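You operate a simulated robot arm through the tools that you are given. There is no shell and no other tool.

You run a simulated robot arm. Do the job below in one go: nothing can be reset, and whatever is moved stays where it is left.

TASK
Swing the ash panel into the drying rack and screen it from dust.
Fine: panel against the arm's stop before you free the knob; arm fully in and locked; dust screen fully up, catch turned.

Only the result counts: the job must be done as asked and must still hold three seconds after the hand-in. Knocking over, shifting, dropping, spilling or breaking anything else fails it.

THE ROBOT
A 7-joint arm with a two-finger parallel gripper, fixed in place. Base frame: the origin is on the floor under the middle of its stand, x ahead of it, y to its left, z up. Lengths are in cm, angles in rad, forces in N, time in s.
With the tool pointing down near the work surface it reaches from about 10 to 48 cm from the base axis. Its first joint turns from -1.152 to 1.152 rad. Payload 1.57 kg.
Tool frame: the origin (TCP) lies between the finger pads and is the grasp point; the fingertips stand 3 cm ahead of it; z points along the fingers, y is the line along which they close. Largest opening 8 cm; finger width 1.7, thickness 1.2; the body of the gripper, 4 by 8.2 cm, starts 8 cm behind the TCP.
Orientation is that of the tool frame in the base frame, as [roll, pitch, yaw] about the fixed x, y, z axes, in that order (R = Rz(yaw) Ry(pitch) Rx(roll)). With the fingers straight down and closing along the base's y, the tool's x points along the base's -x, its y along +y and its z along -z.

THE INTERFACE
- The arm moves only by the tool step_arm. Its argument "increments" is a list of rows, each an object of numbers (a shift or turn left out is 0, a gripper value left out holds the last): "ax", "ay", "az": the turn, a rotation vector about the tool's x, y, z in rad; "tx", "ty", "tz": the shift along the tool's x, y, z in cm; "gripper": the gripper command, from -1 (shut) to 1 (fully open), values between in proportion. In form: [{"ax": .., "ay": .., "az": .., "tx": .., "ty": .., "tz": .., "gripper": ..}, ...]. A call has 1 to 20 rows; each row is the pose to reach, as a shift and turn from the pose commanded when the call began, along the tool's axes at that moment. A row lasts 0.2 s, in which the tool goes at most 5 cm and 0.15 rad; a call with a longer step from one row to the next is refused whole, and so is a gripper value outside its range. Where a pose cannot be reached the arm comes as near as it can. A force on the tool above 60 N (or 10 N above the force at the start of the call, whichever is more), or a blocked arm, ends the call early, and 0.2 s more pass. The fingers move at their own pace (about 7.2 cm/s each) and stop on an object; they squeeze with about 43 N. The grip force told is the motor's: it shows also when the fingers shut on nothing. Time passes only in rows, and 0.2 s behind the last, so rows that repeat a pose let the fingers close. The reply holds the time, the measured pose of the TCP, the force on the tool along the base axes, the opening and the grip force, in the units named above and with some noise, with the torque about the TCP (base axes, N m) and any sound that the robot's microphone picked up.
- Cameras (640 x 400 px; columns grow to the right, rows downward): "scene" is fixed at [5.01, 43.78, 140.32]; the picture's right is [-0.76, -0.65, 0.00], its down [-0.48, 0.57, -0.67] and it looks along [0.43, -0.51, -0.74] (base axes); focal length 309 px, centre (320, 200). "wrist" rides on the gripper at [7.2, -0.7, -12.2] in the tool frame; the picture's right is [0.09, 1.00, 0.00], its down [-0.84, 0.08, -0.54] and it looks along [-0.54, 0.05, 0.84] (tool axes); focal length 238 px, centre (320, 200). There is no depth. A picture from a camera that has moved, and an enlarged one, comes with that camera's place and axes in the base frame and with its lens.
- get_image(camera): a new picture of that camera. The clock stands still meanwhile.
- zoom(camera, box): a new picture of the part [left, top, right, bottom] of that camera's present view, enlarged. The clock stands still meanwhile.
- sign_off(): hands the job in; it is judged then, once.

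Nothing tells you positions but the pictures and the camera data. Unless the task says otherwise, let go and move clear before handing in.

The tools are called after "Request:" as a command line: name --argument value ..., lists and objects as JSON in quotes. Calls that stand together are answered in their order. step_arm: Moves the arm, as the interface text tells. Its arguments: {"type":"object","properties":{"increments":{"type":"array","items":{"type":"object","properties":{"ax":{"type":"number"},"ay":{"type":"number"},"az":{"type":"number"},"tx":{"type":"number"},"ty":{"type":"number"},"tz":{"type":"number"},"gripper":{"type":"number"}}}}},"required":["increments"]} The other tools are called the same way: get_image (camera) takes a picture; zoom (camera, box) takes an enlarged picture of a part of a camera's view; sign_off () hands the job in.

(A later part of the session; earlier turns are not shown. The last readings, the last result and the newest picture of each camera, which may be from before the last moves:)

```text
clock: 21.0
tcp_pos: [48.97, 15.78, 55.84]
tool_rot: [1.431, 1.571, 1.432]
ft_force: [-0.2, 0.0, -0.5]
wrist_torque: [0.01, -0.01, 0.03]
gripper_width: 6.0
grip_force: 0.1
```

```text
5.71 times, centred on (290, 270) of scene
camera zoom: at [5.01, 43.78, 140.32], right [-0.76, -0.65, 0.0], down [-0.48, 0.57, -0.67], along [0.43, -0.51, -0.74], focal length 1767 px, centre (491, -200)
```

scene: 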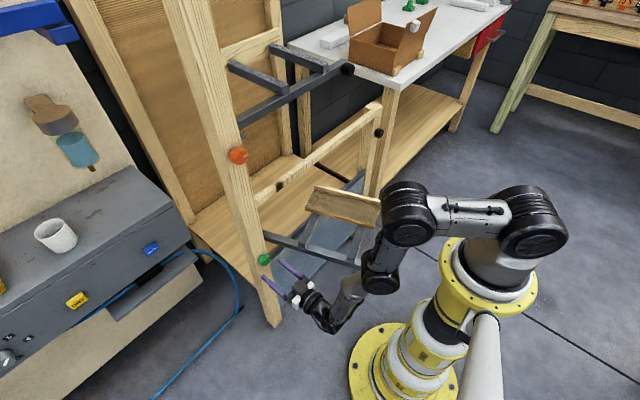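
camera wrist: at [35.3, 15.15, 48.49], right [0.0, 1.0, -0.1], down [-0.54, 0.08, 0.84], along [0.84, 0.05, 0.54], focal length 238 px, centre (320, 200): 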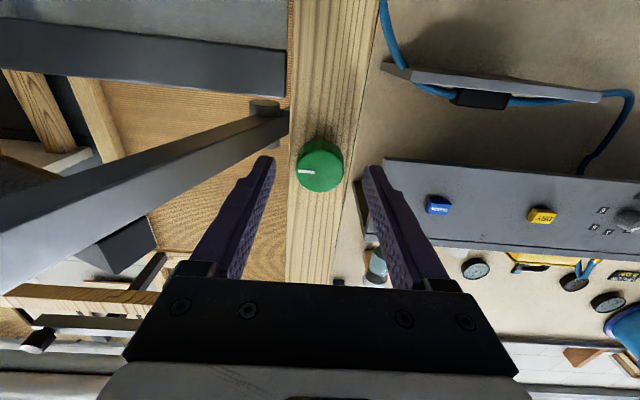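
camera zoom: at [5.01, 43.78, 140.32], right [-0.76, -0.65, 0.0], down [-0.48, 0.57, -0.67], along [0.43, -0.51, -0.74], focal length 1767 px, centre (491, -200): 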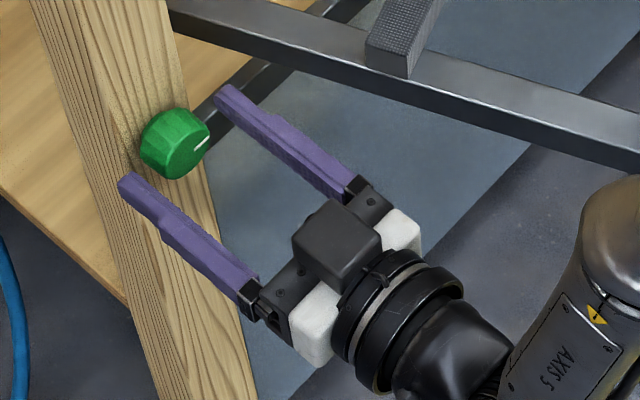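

The fingers straddle the knob, centred at y = 15.8, z = 55.8. I'll close on it now.

Request:
step_arm --increments '[{"gripper": -1}, {"gripper": -1}, {"gripper": -1}]'

Request:
zoom --camera "wrist" --box '[220, 100, 420, 240]'

```text
clock: 21.8
tcp_pos: [49.05, 16.0, 55.77]
tool_rot: [-1.903, 1.568, -1.896]
ft_force: [1.3, 21.1, -7.5]
wrist_torque: [-0.13, 0.44, -0.07]
gripper_width: 3.57
grip_force: 42.4
```

```text
2.86 times, centred on (320, 170) of wrist
camera zoom: at [36.88, 15.07, 48.55], right [-0.01, 1.0, -0.09], down [-0.54, 0.08, 0.84], along [0.84, 0.06, 0.54], focal length 681 px, centre (320, 286)
```

zoom: 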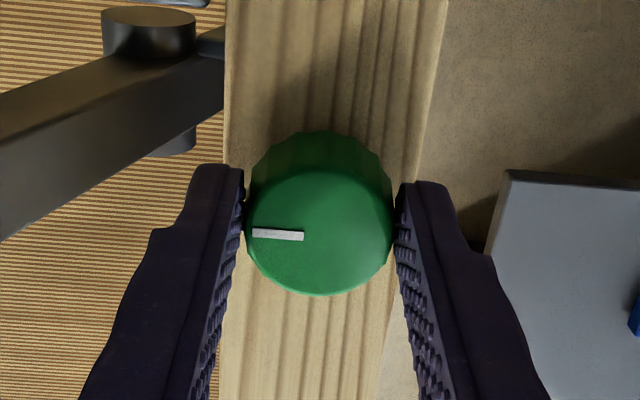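

The knob is gripped at 3.57 cm. I'll relax the small sideways load and try turning it so the mark rises, the usual loosening direction, while watching the torque.

Request:
step_arm --increments '[{"ty": 0.2}, {"ty": 0.2, "az": -0.1}, {"ty": 0.2, "az": -0.2}, {"ty": 0.2, "az": -0.3}]'

Request:
zoom --camera "wrist" --box '[220, 100, 420, 240]'

```text
clock: 22.8
tcp_pos: [49.06, 15.92, 55.78]
tool_rot: [-1.561, 1.271, -1.564]
ft_force: [0.1, 5.2, 0.6]
wrist_torque: [-0.03, -0.93, 1.09]
gripper_width: 3.54
grip_force: 42.6
```

```text
2.86 times, centred on (320, 170) of wrist
camera zoom: at [36.89, 13.03, 49.03], right [0.0, 0.92, -0.38], down [-0.54, 0.32, 0.77], along [0.84, 0.21, 0.5], focal length 681 px, centre (320, 286)
```

zoom: 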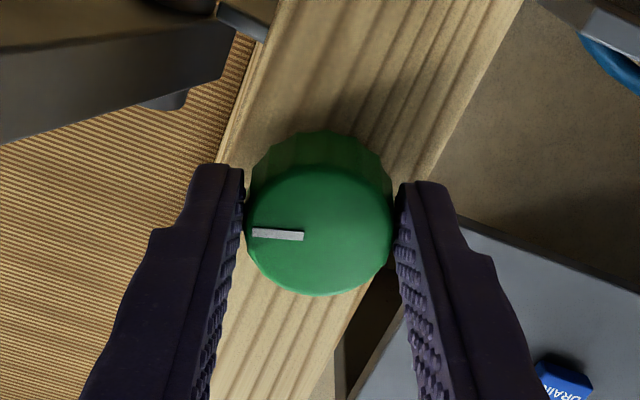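

The knob turns with the tool and the torque about its axis stays low. I'll keep turning the same way, listening for a click.

Request:
step_arm --increments '[{"az": -0.13}, {"az": -0.26}, {"az": -0.39}, {"az": -0.52}, {"az": -0.65}]'

Request:
zoom --camera "wrist" --box '[220, 100, 420, 240]'

Request:
get_image --camera "scene"

```text
clock: 24.0
tcp_pos: [49.05, 15.85, 55.95]
tool_rot: [-1.566, 0.617, -1.57]
ft_force: [-19.1, -6.1, 23.2]
wrist_torque: [0.05, 0.29, -0.58]
gripper_width: 3.59
grip_force: 42.3
```

```text
2.86 times, centred on (320, 170) of wrist
camera zoom: at [36.88, 9.48, 52.13], right [0.01, 0.5, -0.86], down [-0.54, 0.73, 0.42], along [0.84, 0.47, 0.28], focal length 681 px, centre (320, 286)
```

zoom: 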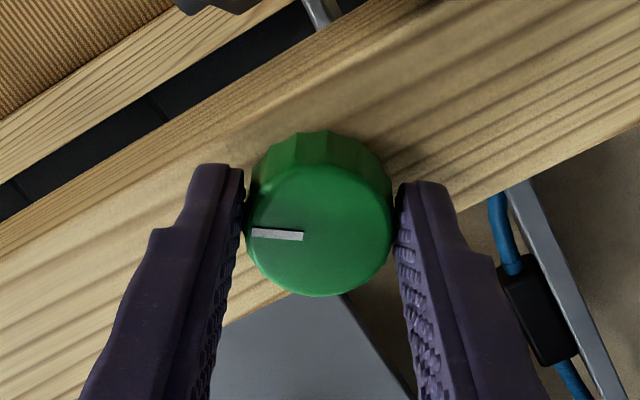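

```text
taken
```

scene: 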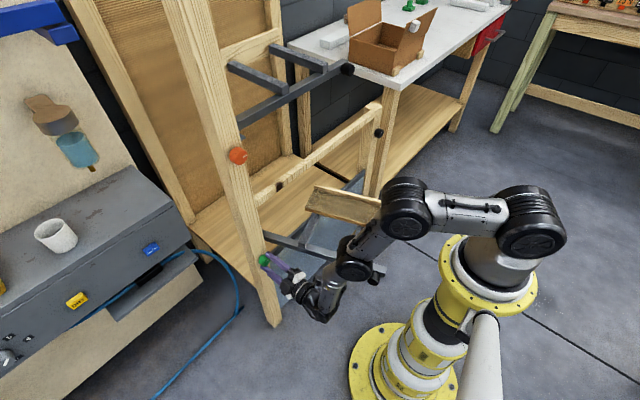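

Request:
zoom --camera "scene" --box '[240, 160, 460, 340]'

Request:
zoom --camera "scene" --box '[300, 170, 420, 290]'

Request:
get_image --camera "wrist"

```text
2.22 times, centred on (350, 250) of scene
camera zoom: at [4.95, 43.76, 140.33], right [-0.76, -0.65, 0.0], down [-0.48, 0.57, -0.67], along [0.43, -0.51, -0.74], focal length 687 px, centre (253, 89)
```

zoom: 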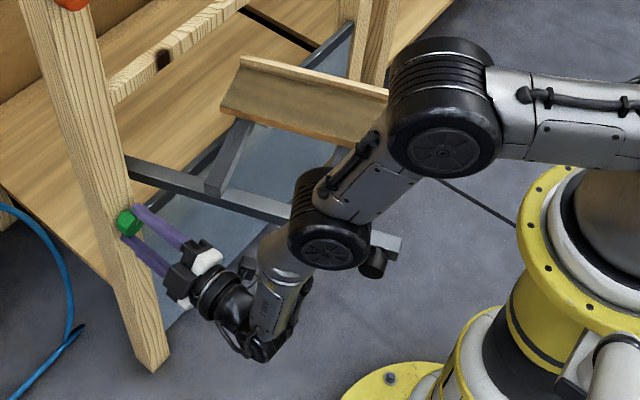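

```text
3.33 times, centred on (360, 230) of scene
camera zoom: at [4.95, 43.76, 140.33], right [-0.76, -0.65, 0.0], down [-0.48, 0.57, -0.67], along [0.43, -0.51, -0.74], focal length 1031 px, centre (187, 100)
```

zoom: 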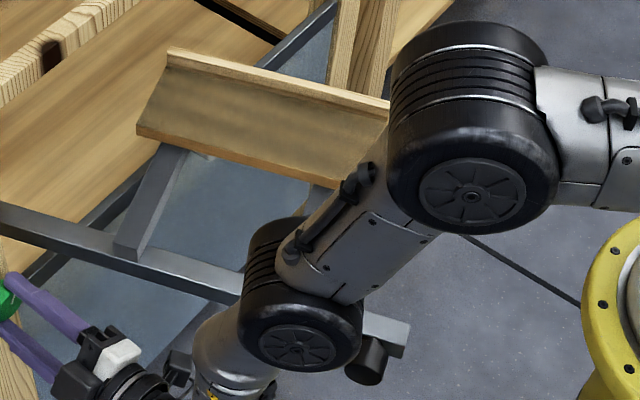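

```text
taken
camera wrist: at [36.88, 9.48, 52.13], right [0.01, 0.5, -0.86], down [-0.54, 0.73, 0.42], along [0.84, 0.47, 0.28], focal length 238 px, centre (320, 200)
```

wrist: 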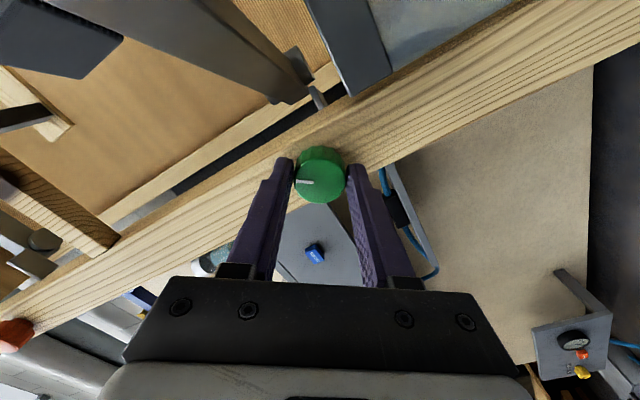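

The tool has rolled about 0.95 rad and the knob has followed. The forearm has moved nearer the swing arm, but by my estimate it is still above it. I'll continue in smaller steps and keep checking.

Request:
step_arm --increments '[{"az": -0.1}, {"az": -0.2}, {"az": -0.3}]'

Request:
zoom --camera "scene" --box '[240, 160, 460, 340]'

Request:
zoom --camera "wrist" --box '[220, 100, 420, 240]'

```text
clock: 24.8
tcp_pos: [49.08, 15.83, 55.91]
tool_rot: [-1.568, 0.319, -1.572]
ft_force: [-19.4, -11.0, 20.0]
wrist_torque: [0.07, -0.09, -0.44]
gripper_width: 3.56
grip_force: 42.8
```

```text
2.22 times, centred on (350, 250) of scene
camera zoom: at [4.95, 43.75, 140.33], right [-0.76, -0.65, 0.0], down [-0.48, 0.57, -0.67], along [0.43, -0.51, -0.74], focal length 687 px, centre (253, 89)
```

zoom: 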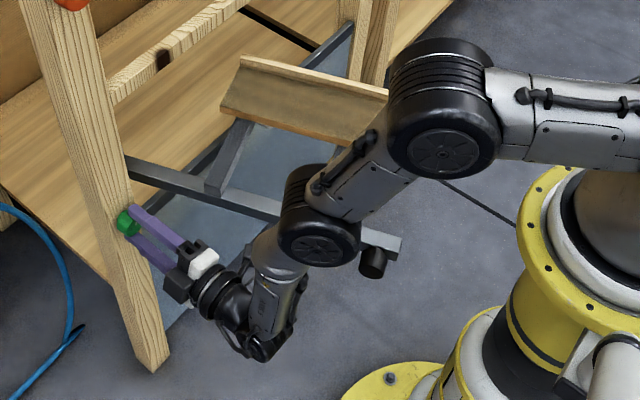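

```text
2.86 times, centred on (320, 170) of wrist
camera zoom: at [36.88, 8.64, 54.19], right [0.0, 0.22, -0.97], down [-0.54, 0.82, 0.19], along [0.84, 0.53, 0.12], focal length 681 px, centre (320, 286)
```

zoom: 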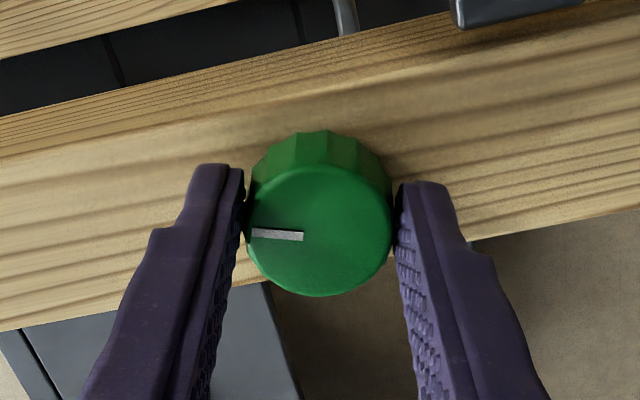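

Request:
step_arm --increments '[{"az": -0.1}, {"az": -0.2}, {"az": -0.32}, {"az": -0.32}]'

Request:
zoom --camera "wrist" --box '[220, 100, 420, 240]'

Request:
zoom --camera "scene" --box '[240, 160, 460, 340]'

```text
clock: 25.8
tcp_pos: [48.95, 15.83, 56.01]
tool_rot: [-1.562, 0.0, -1.575]
ft_force: [-28.4, -16.4, 27.4]
wrist_torque: [0.24, -0.28, -0.23]
gripper_width: 3.56
grip_force: 42.2
```

```text
2.86 times, centred on (320, 170) of wrist
camera zoom: at [36.89, 8.52, 56.47], right [0.01, -0.09, -1.0], down [-0.54, 0.84, -0.08], along [0.84, 0.54, -0.04], focal length 681 px, centre (320, 286)
```

zoom: 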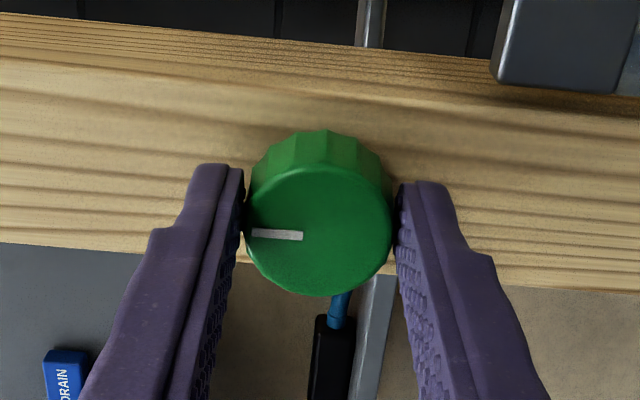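

```text
2.22 times, centred on (350, 250) of scene
camera zoom: at [4.93, 43.74, 140.34], right [-0.76, -0.65, 0.0], down [-0.48, 0.57, -0.67], along [0.43, -0.51, -0.74], focal length 687 px, centre (253, 89)
```

zoom: 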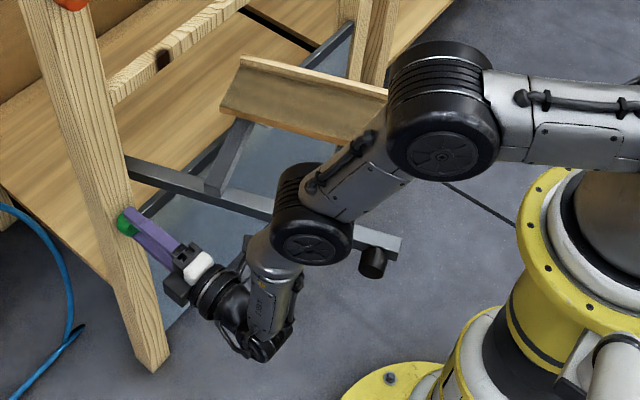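

The knob has turned 90°, with a slight torque now building. I'll nudge a little further to feel whether this is the end of its travel.

Request:
step_arm --increments '[{"az": -0.06}, {"az": -0.12}]'

Request:
zoom --camera "wrist" --box '[220, 100, 420, 240]'

```text
clock: 26.4
tcp_pos: [49.32, 15.88, 56.04]
tool_rot: [-1.564, -0.118, -1.572]
ft_force: [-11.8, -8.0, 16.4]
wrist_torque: [0.16, 0.01, -0.44]
gripper_width: 3.54
grip_force: 42.5
```

```text
2.86 times, centred on (320, 170) of wrist
camera zoom: at [37.07, 8.76, 57.36], right [0.01, -0.21, -0.98], down [-0.54, 0.82, -0.18], along [0.84, 0.53, -0.11], focal length 681 px, centre (320, 286)
```

zoom: 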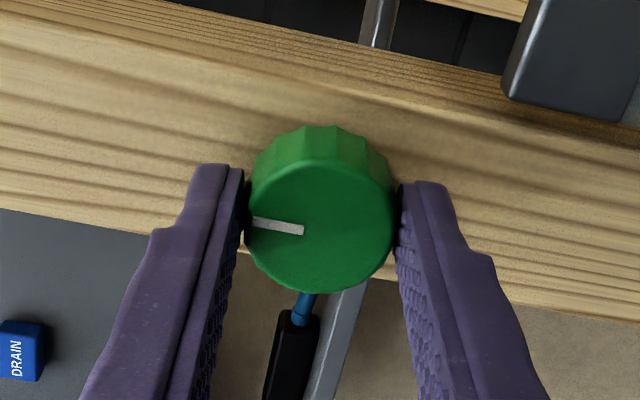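

The knob stopped at 90° and the fingers slipped slightly, so it is at its end stop and the arm should be free. I'll open and back off along the knob's axis.

Request:
step_arm --increments '[{"gripper": 0.5}, {"gripper": 0.5}, {"gripper": 0.5, "tz": -0.8}, {"gripper": 0.5, "tz": -1.6}, {"gripper": 0.5, "tz": -2.4}, {"tz": -3.2}, {"tz": -4}]'

Request:
get_image --camera "scene"

Request:
get_image --camera "wrist"

Request:
zoom --camera "scene" --box '[240, 240, 304, 280]'

```text
clock: 28.0
tcp_pos: [45.11, 15.94, 55.82]
tool_rot: [-1.568, -0.12, -1.572]
ft_force: [0.1, -0.4, -0.4]
wrist_torque: [0.01, -0.01, -0.02]
gripper_width: 5.98
grip_force: 0.0
```

```text
taken
```

scene: 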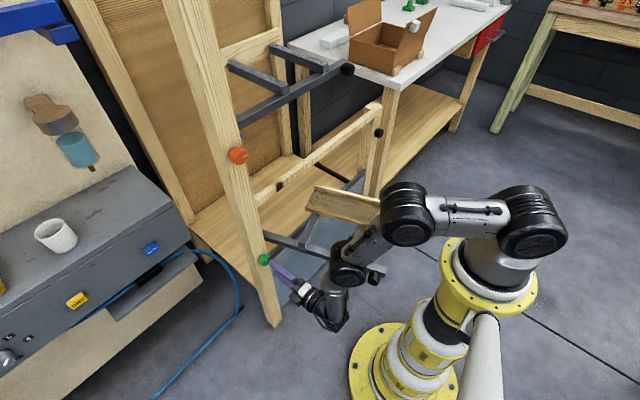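

```text
taken
camera wrist: at [32.96, 8.69, 57.25], right [0.0, -0.21, -0.98], down [-0.54, 0.82, -0.18], along [0.84, 0.53, -0.11], focal length 238 px, centre (320, 200)
```

wrist: 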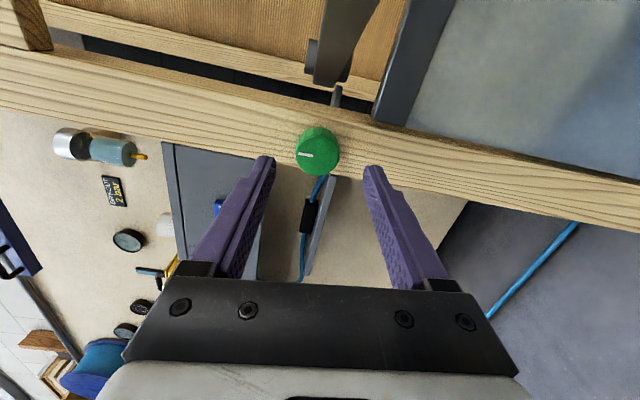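

```text
10.00 times, centred on (272, 260) of scene
camera zoom: at [5.01, 43.78, 140.32], right [-0.76, -0.65, 0.0], down [-0.48, 0.57, -0.67], along [0.43, -0.51, -0.74], focal length 3092 px, centre (800, -400)
```

zoom: 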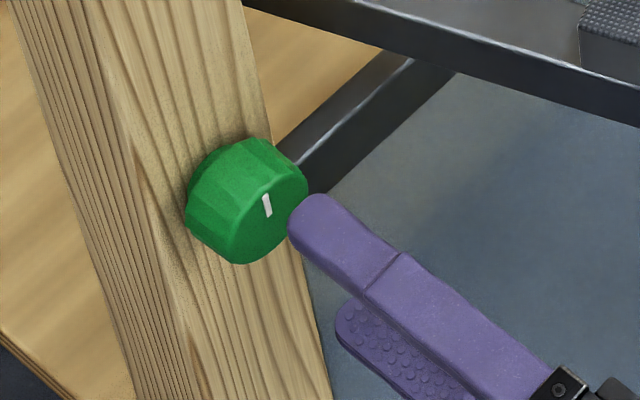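

The green knob's mark now points straight up, so the swing arm is free. I'll undo the wrist roll first and then return to a raised, tool-down posture the way I came.

Request:
step_arm --increments '[{"az": 0.14}, {"az": 0.28}, {"az": 0.42}, {"az": 0.56}, {"az": 0.7}, {"az": 0.84}, {"az": 0.98}, {"az": 1.12}, {"az": 1.26}, {"az": 1.4}, {"az": 1.54}, {"az": 1.69}]'

Request:
zoom --camera "scene" --box '[240, 160, 460, 340]'

```text
clock: 30.6
tcp_pos: [45.43, 16.66, 55.7]
tool_rot: [-1.917, 1.56, -1.922]
ft_force: [-1.2, -0.8, -0.1]
wrist_torque: [0.01, -0.09, 0.06]
gripper_width: 5.99
grip_force: 0.0
out of reach, approached as far as the arm can: row 12
```

```text
2.22 times, centred on (350, 250) of scene
camera zoom: at [5.01, 43.77, 140.32], right [-0.76, -0.65, 0.0], down [-0.48, 0.57, -0.67], along [0.43, -0.51, -0.74], focal length 687 px, centre (253, 89)
```

zoom: 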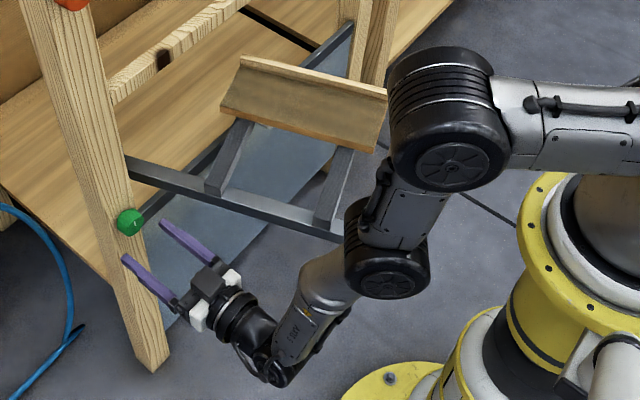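

Request:
step_arm --increments '[{"ay": 0.112, "tx": -1.9, "ty": -0.2, "tz": -0.2}, {"ay": 0.224, "tx": -3.8, "ty": -0.5, "tz": -0.4}, {"ay": 0.337, "tx": -5.7, "ty": -1.0, "tz": -0.7}, {"ay": 0.449, "tx": -7.6, "ty": -1.6, "tz": -1}, {"ay": 0.561, "tx": -9.5, "ty": -2.4, "tz": -1.2}, {"ay": 0.673, "tx": -11.4, "ty": -3.2, "tz": -1.5}, {"ay": 0.785, "tx": -13.3, "ty": -4.1, "tz": -1.8}, {"ay": 0.898, "tx": -15.2, "ty": -5.0, "tz": -2}, {"ay": 1.01, "tx": -17.1, "ty": -6.0, "tz": -2.3}, {"ay": 1.122, "tx": -19, "ty": -7.1, "tz": -2.5}, {"ay": 1.234, "tx": -20.8, "ty": -8.2, "tz": -2.8}, {"ay": 1.346, "tx": -22.6, "ty": -9.4, "tz": -3}, {"ay": 1.459, "tx": -24.4, "ty": -10.6, "tz": -3.3}, {"ay": 1.571, "tx": -26.2, "ty": -11.8, "tz": -3.5}]'

Request:
get_image --camera "scene"

Request:
get_image --camera "wrist"

```text
clock: 33.6
tcp_pos: [42.3, 3.9, 82.12]
tool_rot: [-3.105, 0.001, -3.107]
ft_force: [-1.2, 5.0, 0.4]
wrist_torque: [-0.36, -0.07, -0.06]
gripper_width: 6.01
grip_force: 0.0
out of reach, approached as far as the arm can: row 2, 3, 4, 5, 12, 13
```

```text
taken
```

scene: 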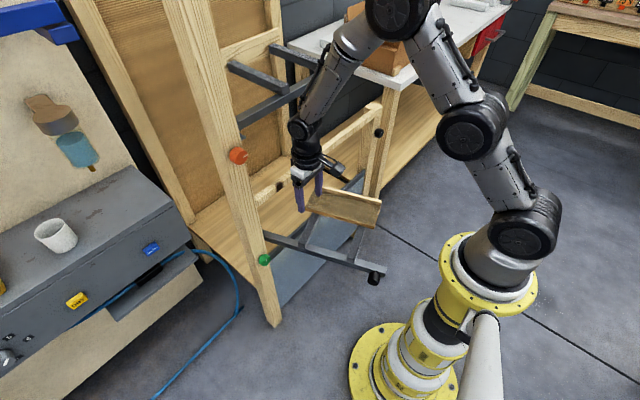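

```text
taken
camera wrist: at [35.13, 3.39, 94.28], right [-0.13, 0.99, -0.04], down [0.83, 0.13, 0.54], along [0.54, 0.04, -0.84], focal length 238 px, centre (320, 200)
```

wrist: 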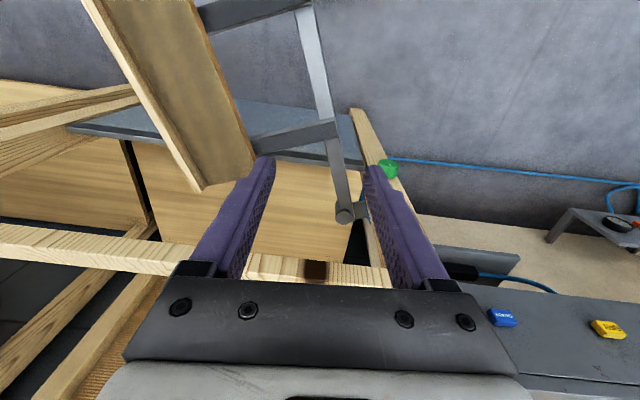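

The arm is back in an elbow-high posture and the panel and swing arm have not moved. I'll square the tool and measure the bar's outer face, since that is where I'll push.

Request:
step_arm --increments '[{"ax": -0.036, "az": 0.034}]'

Request:
zoom --camera "wrist" --box '[220, 0, 420, 125]'

Request:
zoom --camera "wrist" --box '[260, 120, 420, 220]'

```text
clock: 34.0
tcp_pos: [42.29, 4.87, 82.07]
tool_rot: [3.105, 0.0, 3.106]
ft_force: [0.0, -0.1, 0.6]
wrist_torque: [0.02, -0.01, -0.03]
gripper_width: 6.0
grip_force: 0.1
```

```text
3.20 times, centred on (320, 62) of wrist
camera zoom: at [35.03, 3.87, 94.22], right [-0.06, 1.0, 0.04], down [0.84, 0.03, 0.54], along [0.54, 0.06, -0.84], focal length 763 px, centre (320, 640)
```

zoom: 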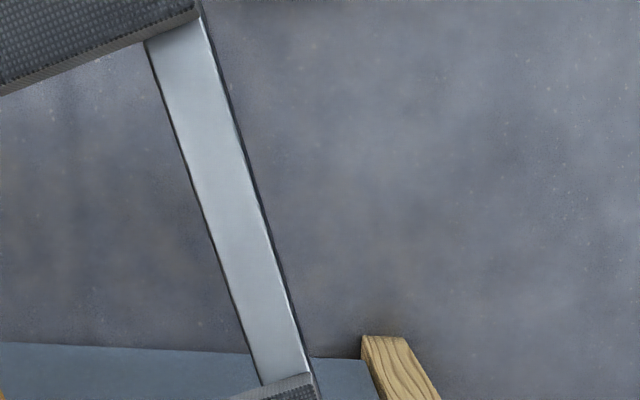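

```text
4.00 times, centred on (340, 170) of wrist
camera zoom: at [35.03, 3.87, 94.22], right [-0.06, 1.0, 0.04], down [0.84, 0.03, 0.54], along [0.54, 0.06, -0.84], focal length 953 px, centre (240, 320)
```

zoom: 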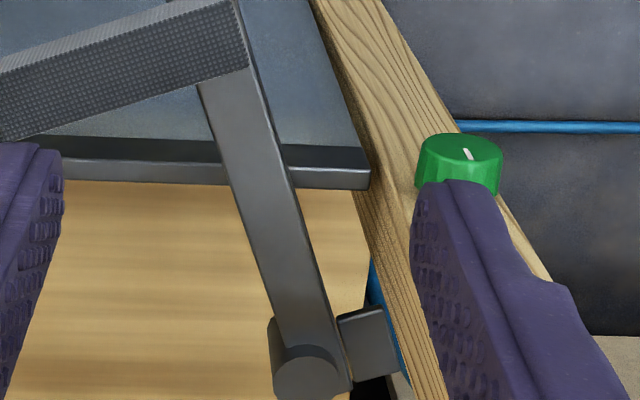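

The bar's outer face runs at 20.7° with its top at z ≈ 55.8, and the pivot is at about [61.7, 10]. I'll close the fingers and come down beside the bar, about 30 cm from the pivot, with 2 cm to spare.

Request:
step_arm --increments '[{"az": 0.118, "ax": 0.003, "ay": -0.002, "tx": 1.0, "ty": -0.24, "tz": 1, "gripper": -1}, {"az": 0.235, "ax": 0.006, "ay": -0.004, "tx": 2.0, "ty": -0.48, "tz": 2}, {"az": 0.353, "ax": 0.01, "ay": -0.006, "tx": 3.0, "ty": -0.72, "tz": 4}, {"az": 0.47, "ax": 0.013, "ay": -0.009, "tx": 4.1, "ty": -0.96, "tz": 6}, {"az": 0.588, "ax": 0.016, "ay": -0.011, "tx": 5.1, "ty": -1.2, "tz": 8}, {"az": 0.706, "ax": 0.019, "ay": -0.013, "tx": 6.1, "ty": -1.44, "tz": 10}, {"az": 0.823, "ax": 0.023, "ay": -0.015, "tx": 7.1, "ty": -1.68, "tz": 12.5}, {"az": 0.941, "ax": 0.026, "ay": -0.017, "tx": 8.1, "ty": -1.92, "tz": 15}, {"az": 1.058, "ax": 0.029, "ay": -0.019, "tx": 9.1, "ty": -2.16, "tz": 17.5}, {"az": 1.176, "ax": 0.0323, "ay": -0.0215, "tx": 10.16, "ty": -2.4, "tz": 19.93}]'

Request:
get_image --camera "wrist"

Request:
get_image --camera "scene"

```text
clock: 36.2
tcp_pos: [31.92, 3.53, 61.96]
tool_rot: [-3.14, 0.002, 1.929]
ft_force: [-0.1, 0.2, -0.8]
wrist_torque: [-0.02, -0.02, 0.0]
gripper_width: 0.0
grip_force: 21.7
```

```text
taken
camera wrist: at [28.79, 9.9, 74.07], right [0.9, 0.44, 0.0], down [0.37, -0.76, 0.54], along [0.24, -0.49, -0.84], focal length 238 px, centre (320, 200)
```

wrist: 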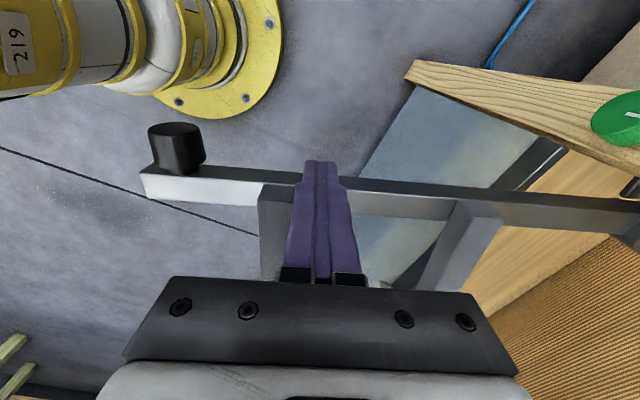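

```text
taken
```

scene: 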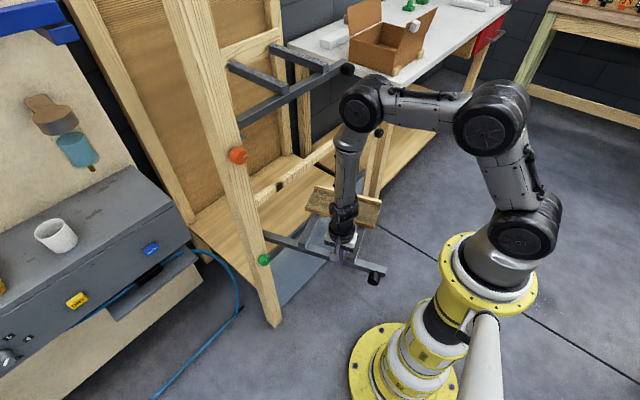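

The closed fingers are next to the bar, clear of the crossbar and handle. I'll lower to bar height, touch, and start the swing slowly along its arc, checking that the arm moves freely.

Request:
step_arm --increments '[{"tz": 2}, {"tz": 4}, {"tz": 6}, {"tz": 6, "tx": -0.9}, {"tz": 6, "tx": -1.6}, {"tz": 6, "tx": -2.03}, {"tz": 6, "tx": -2.93, "ty": -0.06, "az": -0.03}, {"tz": 6, "tx": -3.83, "ty": -0.09, "az": -0.06}, {"tz": 6, "tx": -5.04, "ty": -0.095, "az": -0.1}]'

Request:
get_image --camera "scene"

Request:
get_image --camera "wrist"

```text
clock: 38.2
tcp_pos: [33.58, -1.31, 56.16]
tool_rot: [-3.141, 0.001, 2.033]
ft_force: [-0.6, 0.5, 0.1]
wrist_torque: [0.01, 0.02, 0.01]
gripper_width: 0.0
grip_force: 21.5
```

```text
taken
```

scene: 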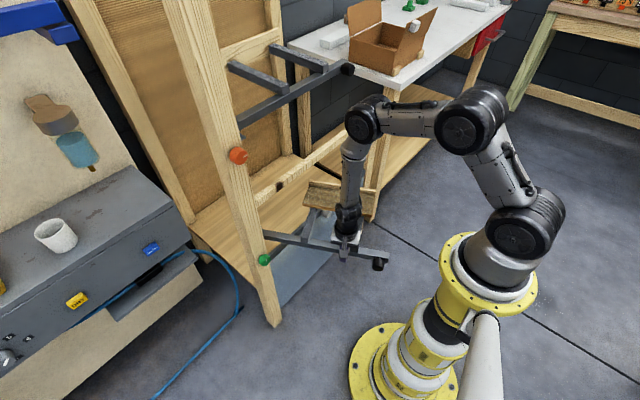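

```text
taken
camera wrist: at [29.78, 4.75, 68.2], right [0.85, 0.53, 0.0], down [0.44, -0.71, 0.54], along [0.28, -0.46, -0.84], focal length 238 px, centre (320, 200)
```

wrist: 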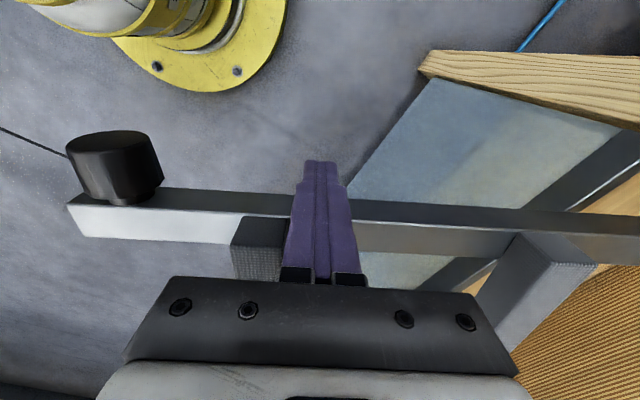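

The arm swings freely at near-zero force, with the panel riding along. I'll carry on along the arc.

Request:
step_arm --increments '[{"tx": -1.2, "ty": -0.07, "az": -0.04}, {"tx": -2.4, "ty": -0.1, "az": -0.08}, {"tx": -3.61, "ty": -0.08, "az": -0.12}, {"tx": -4.81, "ty": -0.01, "az": -0.16}, {"tx": -6.01, "ty": 0.11, "az": -0.2}, {"tx": -7.2, "ty": 0.28, "az": -0.24}, {"tx": -8.39, "ty": 0.49, "az": -0.28}, {"tx": -9.56, "ty": 0.75, "az": -0.32}, {"tx": -10.73, "ty": 1.06, "az": -0.36}, {"tx": -11.88, "ty": 1.41, "az": -0.4}]'

Request:
get_image --camera "scene"

Request:
get_image --camera "wrist"

```text
clock: 40.4
tcp_pos: [40.25, -11.09, 56.04]
tool_rot: [-3.139, 0.0, 2.434]
ft_force: [-0.7, 0.1, 0.4]
wrist_torque: [-0.05, -0.02, -0.01]
gripper_width: 0.0
grip_force: 21.3
```

```text
taken
```

scene: 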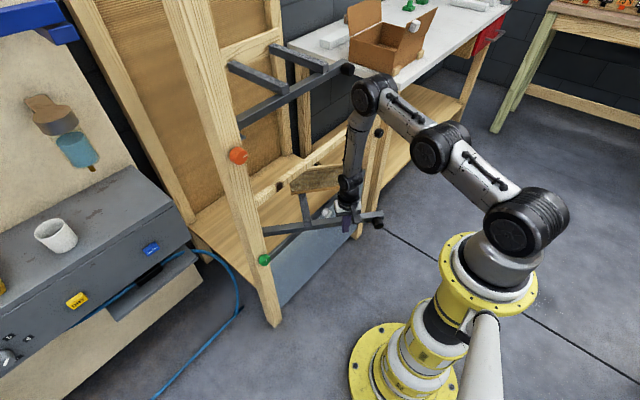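

```text
taken
camera wrist: at [34.31, -7.1, 68.08], right [0.58, 0.82, 0.0], down [0.69, -0.49, 0.54], along [0.44, -0.31, -0.84], focal length 238 px, centre (320, 200)
```

wrist: 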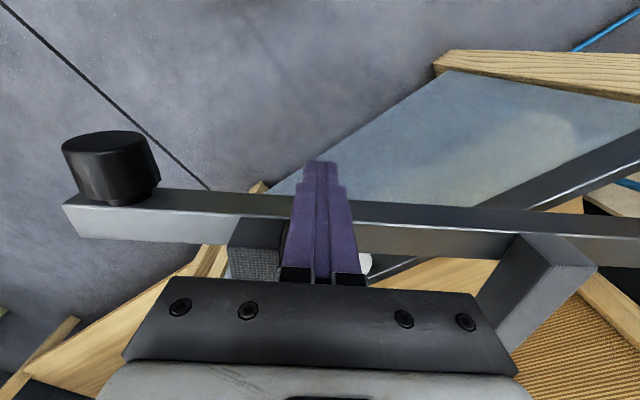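

Request:
step_arm --increments '[{"tx": -1.2, "ty": -0.07, "az": -0.04}, {"tx": -2.4, "ty": -0.1, "az": -0.08}, {"tx": -3.61, "ty": -0.08, "az": -0.12}, {"tx": -4.81, "ty": -0.01, "az": -0.16}, {"tx": -6.01, "ty": 0.11, "az": -0.2}]'

Request:
get_image --camera "scene"

Request:
get_image --camera "wrist"

```text
clock: 41.6
tcp_pos: [44.82, -15.07, 55.87]
tool_rot: [-3.14, 0.001, 2.633]
ft_force: [-0.8, -0.1, 0.5]
wrist_torque: [-0.02, 0.0, 0.01]
gripper_width: 0.01
grip_force: 21.5
```

```text
taken
```

scene: 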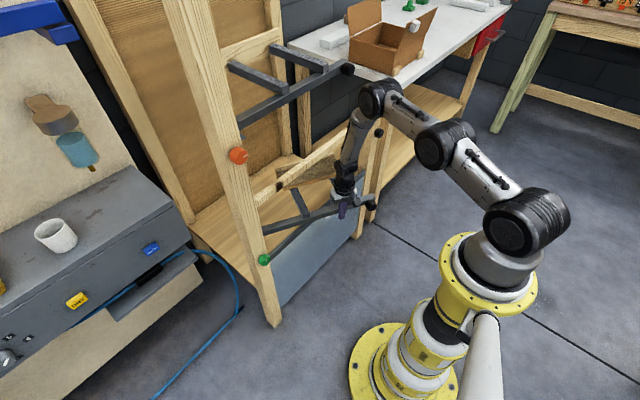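

```text
taken
camera wrist: at [38.19, -12.32, 68.05], right [0.41, 0.91, 0.0], down [0.77, -0.34, 0.54], along [0.49, -0.22, -0.84], focal length 238 px, centre (320, 200)
```

wrist: 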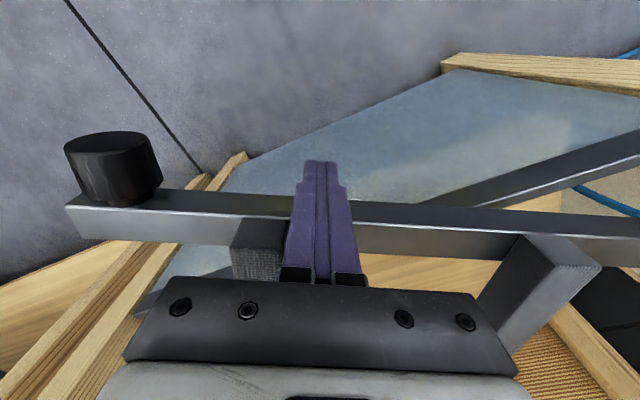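

Request:
zoom --camera "scene" --box '[240, 130, 420, 250]'

```text
3.33 times, centred on (330, 190) of scene
camera zoom: at [5.01, 43.78, 140.32], right [-0.76, -0.65, 0.0], down [-0.48, 0.57, -0.67], along [0.43, -0.51, -0.74], focal length 1031 px, centre (287, 233)
```

zoom: 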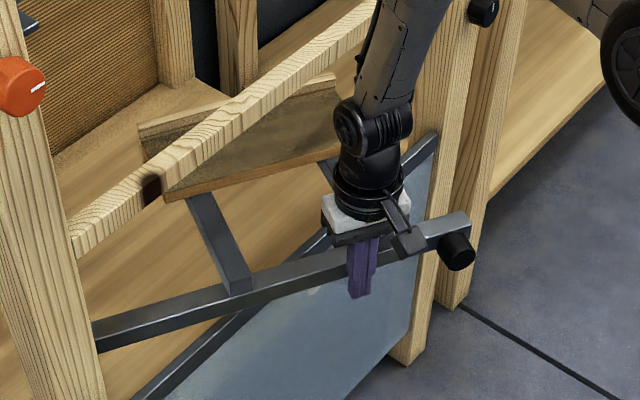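

The arm is about 30° short of closed, and the panel is passing cleanly under the front rail. For the last part the tool must lean in under the rail, so I'll back off, square up and tilt it 45° forward.

Request:
step_arm --increments '[{"tx": 1.0}, {"tx": 2.0, "tz": -1}, {"tx": 3.0, "tz": -2, "az": -0.1}, {"tx": 3.0, "tz": -3, "az": -0.2}, {"tx": 3.0, "tz": -4, "az": -0.3}, {"tx": 3.0, "tz": -4, "az": -0.4}, {"tx": 3.0, "tz": -4, "az": -0.508}]'

Request:
step_arm --increments '[{"tx": 0.5, "ty": -0.4, "ay": -0.13}, {"tx": 1.0, "ty": -0.8, "ay": -0.26}, {"tx": 1.5, "ty": -1.2, "ay": -0.39}, {"tx": 2.0, "ty": -1.6, "ay": -0.52}, {"tx": 2.2, "ty": -2.0, "ay": -0.65}, {"tx": 2.2, "ty": -2.4, "ay": -0.785}, {"tx": 2.2, "ty": -2.4, "ay": -0.785}]'

Request:
get_image --camera "scene"

Request:
get_image --camera "wrist"

```text
clock: 43.2
tcp_pos: [42.1, -13.57, 59.95]
tool_rot: [3.14, -0.002, 3.141]
ft_force: [0.1, -0.2, -0.5]
wrist_torque: [-0.02, -0.02, -0.01]
gripper_width: 0.02
grip_force: 21.7
```

```text
clock: 44.8
tcp_pos: [40.06, -16.35, 60.04]
tool_rot: [3.132, 0.784, 3.133]
ft_force: [-0.4, -0.1, 0.0]
wrist_torque: [0.0, -0.01, -0.01]
gripper_width: 0.01
grip_force: 21.1
out of reach, approached as far as the arm can: row 3, 4, 6, 7
```

```text
taken
```

scene: 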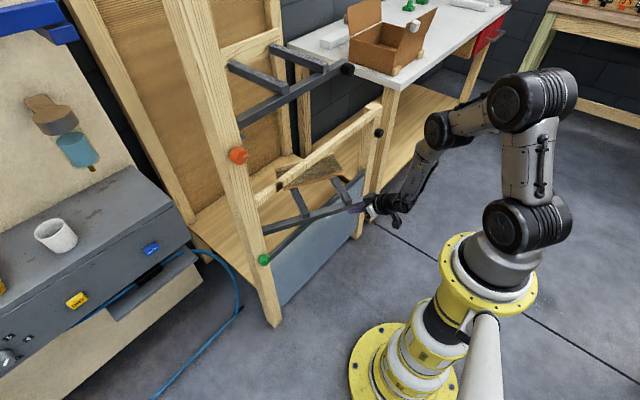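

```text
taken
camera wrist: at [26.54, -17.1, 63.56], right [-0.06, 1.0, -0.06], down [0.21, 0.07, 0.97], along [0.98, 0.05, -0.21], focal length 238 px, centre (320, 200)
```

wrist: 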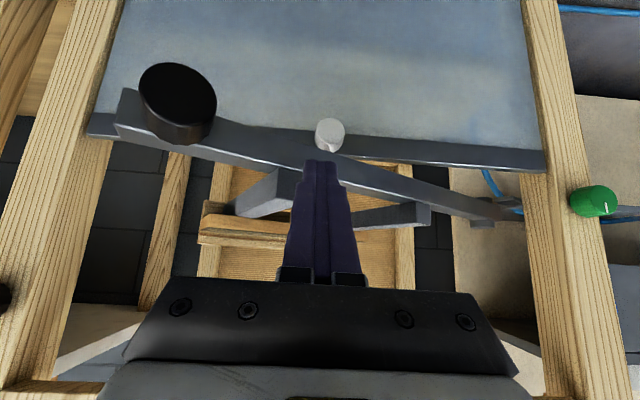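

The tool is now tilted with a clear view of the bar, the screen's top edge and its white pull. I'll lower to bar height and push the arm on inward, keeping above the screen edge.

Request:
step_arm --increments '[{"tx": 1.2, "tz": 1.2}, {"tx": 2.4, "tz": 2.4}, {"tx": 1.69, "tz": 3.11, "ty": 0}, {"tx": 0.99, "tz": 3.81, "ty": -0.1}, {"tx": 0.28, "tz": 4.52, "ty": -0.3}, {"tx": -0.43, "tz": 5.23, "ty": -0.53}, {"tx": -1.14, "tz": 5.94, "ty": -0.76}, {"tx": -1.84, "tz": 6.64, "ty": -1.0}, {"tx": -2.55, "tz": 7.35, "ty": -1.22}, {"tx": -3.26, "tz": 8.06, "ty": -1.45}]'

Request:
get_image --camera "scene"

Request:
get_image --camera "wrist"

```text
clock: 47.0
tcp_pos: [48.32, -17.66, 56.74]
tool_rot: [-3.141, 0.785, -3.141]
ft_force: [-1.7, 0.2, 0.0]
wrist_torque: [0.03, 0.03, -0.02]
gripper_width: 0.02
grip_force: 21.5
```

```text
taken
```

scene: 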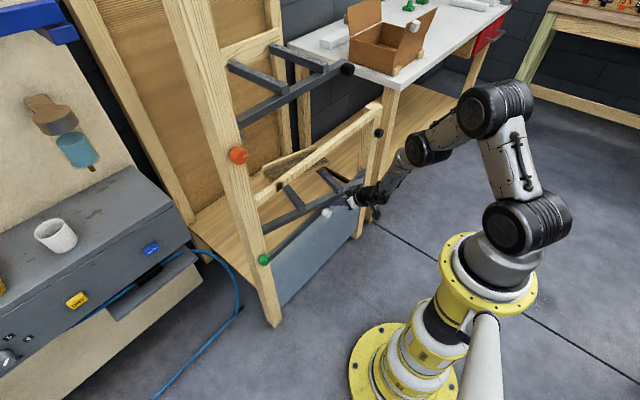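

```text
taken
camera wrist: at [34.58, -18.56, 60.22], right [-0.06, 1.0, -0.07], down [0.21, 0.08, 0.97], along [0.98, 0.05, -0.21], focal length 238 px, centre (320, 200)
```

wrist: 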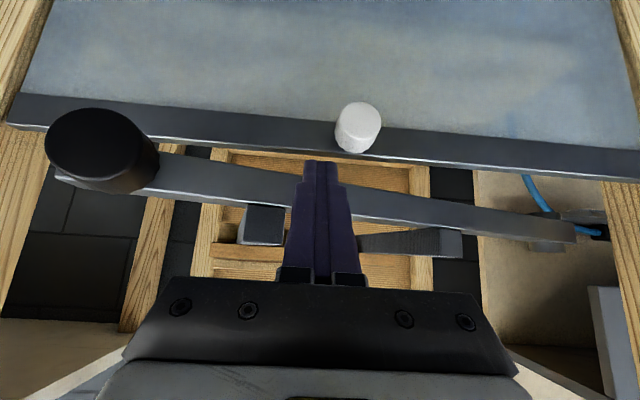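

Request:
step_arm --increments '[{"tx": -0.71, "tz": 0.71, "ty": -0.25}, {"tx": -1.41, "tz": 1.41, "ty": -0.5}, {"tx": -2.12, "tz": 2.12, "ty": -0.75}, {"tx": -2.83, "tz": 2.83, "ty": -1.0}, {"tx": -3.54, "tz": 3.54, "ty": -1.25}, {"tx": -4.24, "tz": 4.24, "ty": -1.5}, {"tx": -4.95, "tz": 4.95, "ty": -1.75}]'

Request:
get_image --camera "wrist"

Request:
zoom --camera "scene" --box '[230, 110, 410, 230]'

```text
clock: 48.6
tcp_pos: [55.41, -19.58, 56.73]
tool_rot: [-3.14, 0.784, -3.141]
ft_force: [-1.1, -0.3, 0.3]
wrist_torque: [0.02, 0.03, 0.02]
gripper_width: 0.0
grip_force: 21.1
```

```text
taken
camera wrist: at [41.66, -20.34, 60.23], right [-0.06, 1.0, -0.07], down [0.21, 0.08, 0.97], along [0.98, 0.05, -0.21], focal length 238 px, centre (320, 200)
```

wrist: 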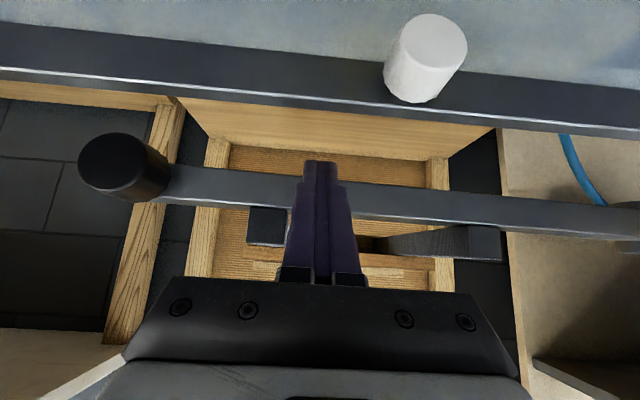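

```text
3.33 times, centred on (320, 170) of scene
camera zoom: at [5.01, 43.78, 140.32], right [-0.76, -0.65, 0.0], down [-0.48, 0.57, -0.67], along [0.43, -0.51, -0.74], focal length 1031 px, centre (320, 300)
```

zoom: 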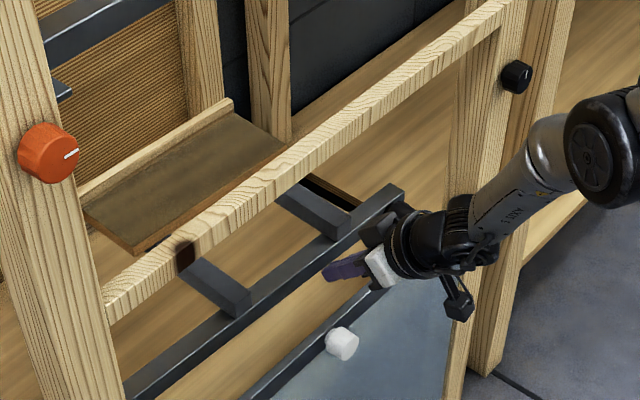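

The arm is almost parallel to the front and the panel still rests against the batten. I'll creep the last couple of centimetres, watching for the end stop.

Request:
step_arm --increments '[{"tx": -0.28, "tz": 0.28, "ty": -0.05}, {"tx": -0.57, "tz": 0.57, "ty": -0.1}, {"tx": -0.85, "tz": 0.85, "ty": -0.12}, {"tx": -1.13, "tz": 1.13, "ty": -0.15}, {"tx": -1.34, "tz": 1.34, "ty": -0.15}]'

Request:
get_image --camera "wrist"

```text
clock: 49.8
tcp_pos: [56.94, -19.6, 56.32]
tool_rot: [3.141, 0.778, 3.138]
ft_force: [-5.6, -1.2, -3.0]
wrist_torque: [-0.01, 0.2, 0.01]
gripper_width: 0.0
grip_force: 21.0
```

```text
taken
camera wrist: at [43.25, -20.43, 59.98], right [-0.06, 1.0, -0.06], down [0.21, 0.08, 0.97], along [0.97, 0.05, -0.22], focal length 238 px, centre (320, 200)
```

wrist: 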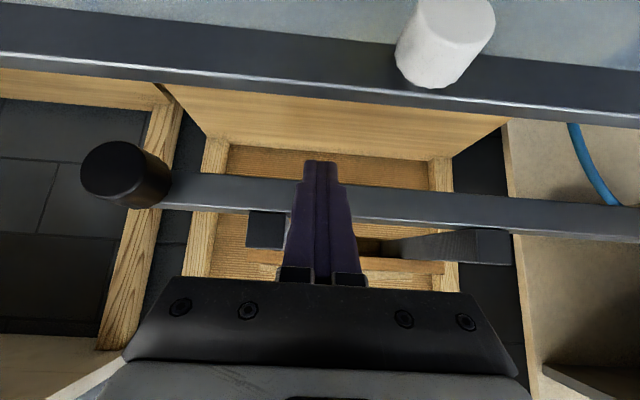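

Request:
step_arm --increments '[{"tx": -0.2, "tz": 0.2}, {"tx": -0.4, "tz": 0.4}]'

Request:
get_image --camera "wrist"

Request:
zoom --camera "scene" --box '[230, 110, 410, 230]'

```text
clock: 50.4
tcp_pos: [57.15, -19.5, 56.15]
tool_rot: [3.139, 0.774, 3.135]
ft_force: [-18.5, -2.1, -8.9]
wrist_torque: [-0.06, 0.43, -0.02]
gripper_width: 0.01
grip_force: 21.5
```

```text
taken
camera wrist: at [43.56, -20.36, 59.83], right [-0.06, 1.0, -0.06], down [0.22, 0.07, 0.97], along [0.97, 0.05, -0.23], focal length 238 px, centre (320, 200)
```

wrist: 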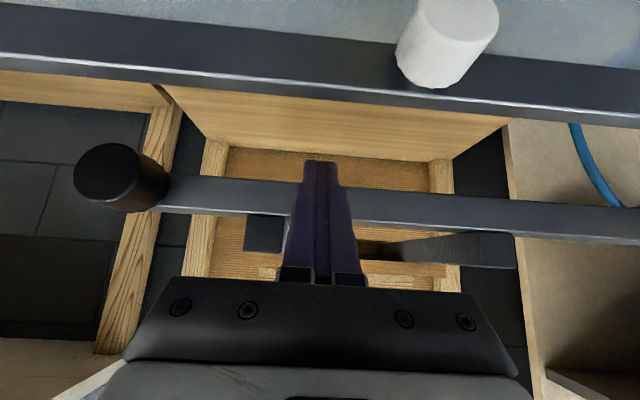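

```text
3.33 times, centred on (320, 170) of scene
camera zoom: at [5.0, 43.77, 140.32], right [-0.76, -0.65, 0.0], down [-0.48, 0.57, -0.67], along [0.43, -0.51, -0.74], focal length 1031 px, centre (320, 300)
```

zoom: 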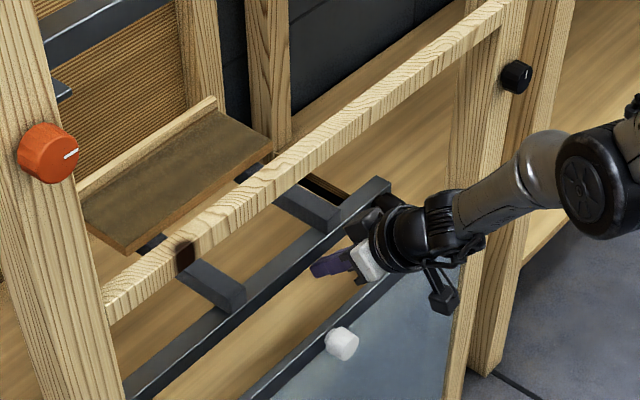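

The push force is 18 N. To see whether the arm is fully in, I'll compare it carefully with the upper arm, which is already in place.

Request:
zoom --camera "scene" --box '[310, 150, 358, 180]'

Request:
zoom --camera "scene" --box '[255, 190, 303, 220]'

Request:
zoom --camera "scene" --box '[318, 50, 366, 80]'

Request:
zoom --camera "scene" --box '[225, 100, 273, 130]'

```text
13.33 times, centred on (334, 165) of scene
camera zoom: at [5.0, 43.77, 140.32], right [-0.76, -0.65, 0.0], down [-0.48, 0.57, -0.67], along [0.43, -0.51, -0.74], focal length 4123 px, centre (133, 667)
```

zoom: 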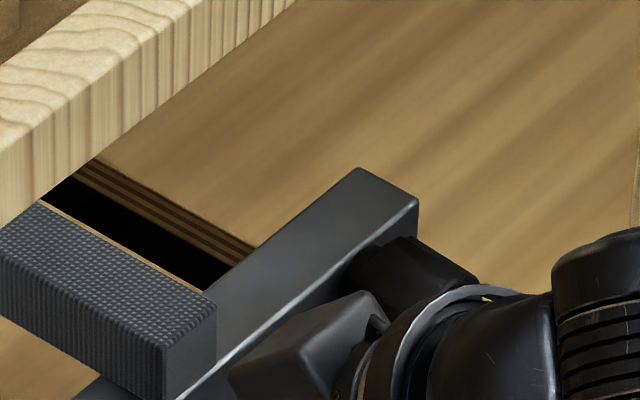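

```text
13.33 times, centred on (279, 205) of scene
camera zoom: at [5.0, 43.77, 140.32], right [-0.76, -0.65, 0.0], down [-0.48, 0.57, -0.67], along [0.43, -0.51, -0.74], focal length 4123 px, centre (867, 133)
```

zoom: 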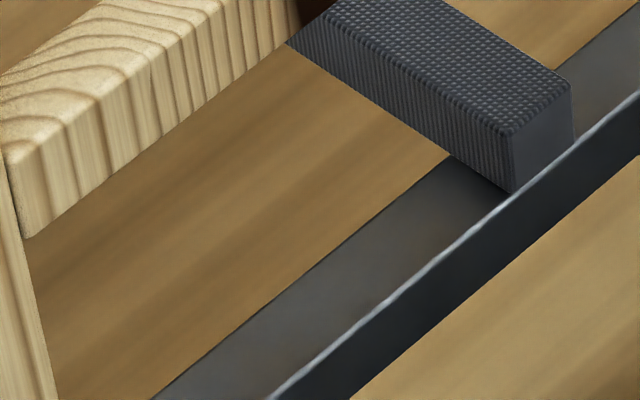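

```text
13.33 times, centred on (342, 65) of scene
camera zoom: at [5.0, 43.77, 140.32], right [-0.76, -0.65, 0.0], down [-0.48, 0.57, -0.67], along [0.43, -0.51, -0.74], focal length 4123 px, centre (27, 2000)
```

zoom: 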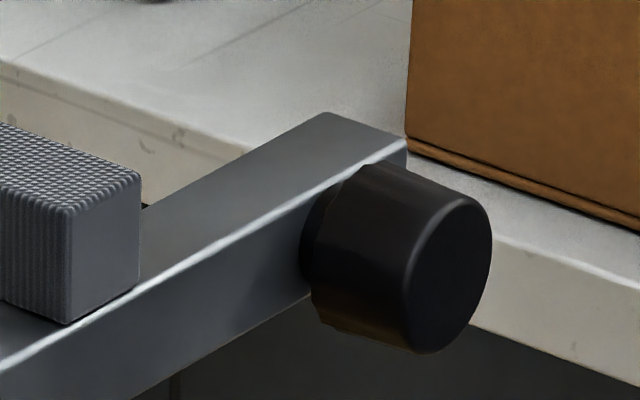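

```text
13.33 times, centred on (249, 115) of scene
camera zoom: at [5.0, 43.77, 140.32], right [-0.76, -0.65, 0.0], down [-0.48, 0.57, -0.67], along [0.43, -0.51, -0.74], focal length 4123 px, centre (1267, 1333)
```

zoom: 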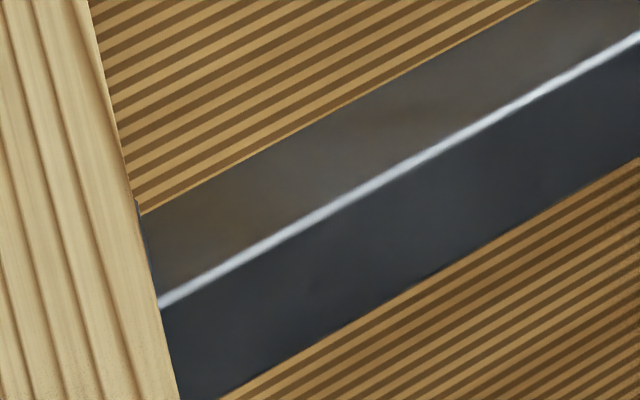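

The outer edges of both arms come out parallel to the front to within a few tenths of a degree. I'll add a last small push to confirm it is hard against its stop.

Request:
step_arm --increments '[{"tx": -0.2, "tz": 0.2}, {"tx": -0.2, "tz": 0.2}]'

Request:
zoom --camera "scene" --box '[310, 150, 358, 180]'

```text
clock: 51.0
tcp_pos: [57.39, -19.49, 55.96]
tool_rot: [3.137, 0.771, 3.134]
ft_force: [-21.3, -4.1, -12.4]
wrist_torque: [-0.04, 0.44, 0.02]
gripper_width: 0.0
grip_force: 21.9
```

```text
13.33 times, centred on (334, 165) of scene
camera zoom: at [5.0, 43.76, 140.32], right [-0.76, -0.65, 0.0], down [-0.48, 0.57, -0.67], along [0.43, -0.51, -0.74], focal length 4123 px, centre (133, 667)
```

zoom: 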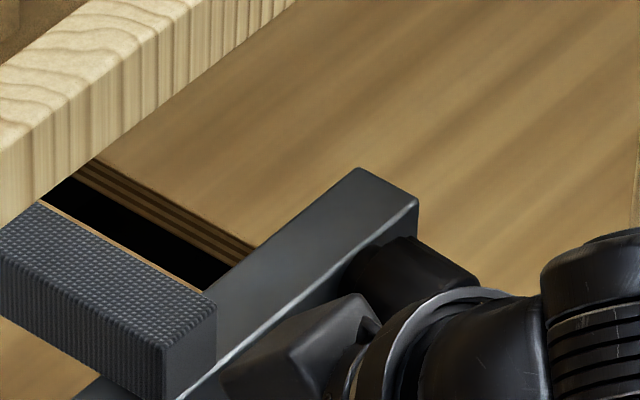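

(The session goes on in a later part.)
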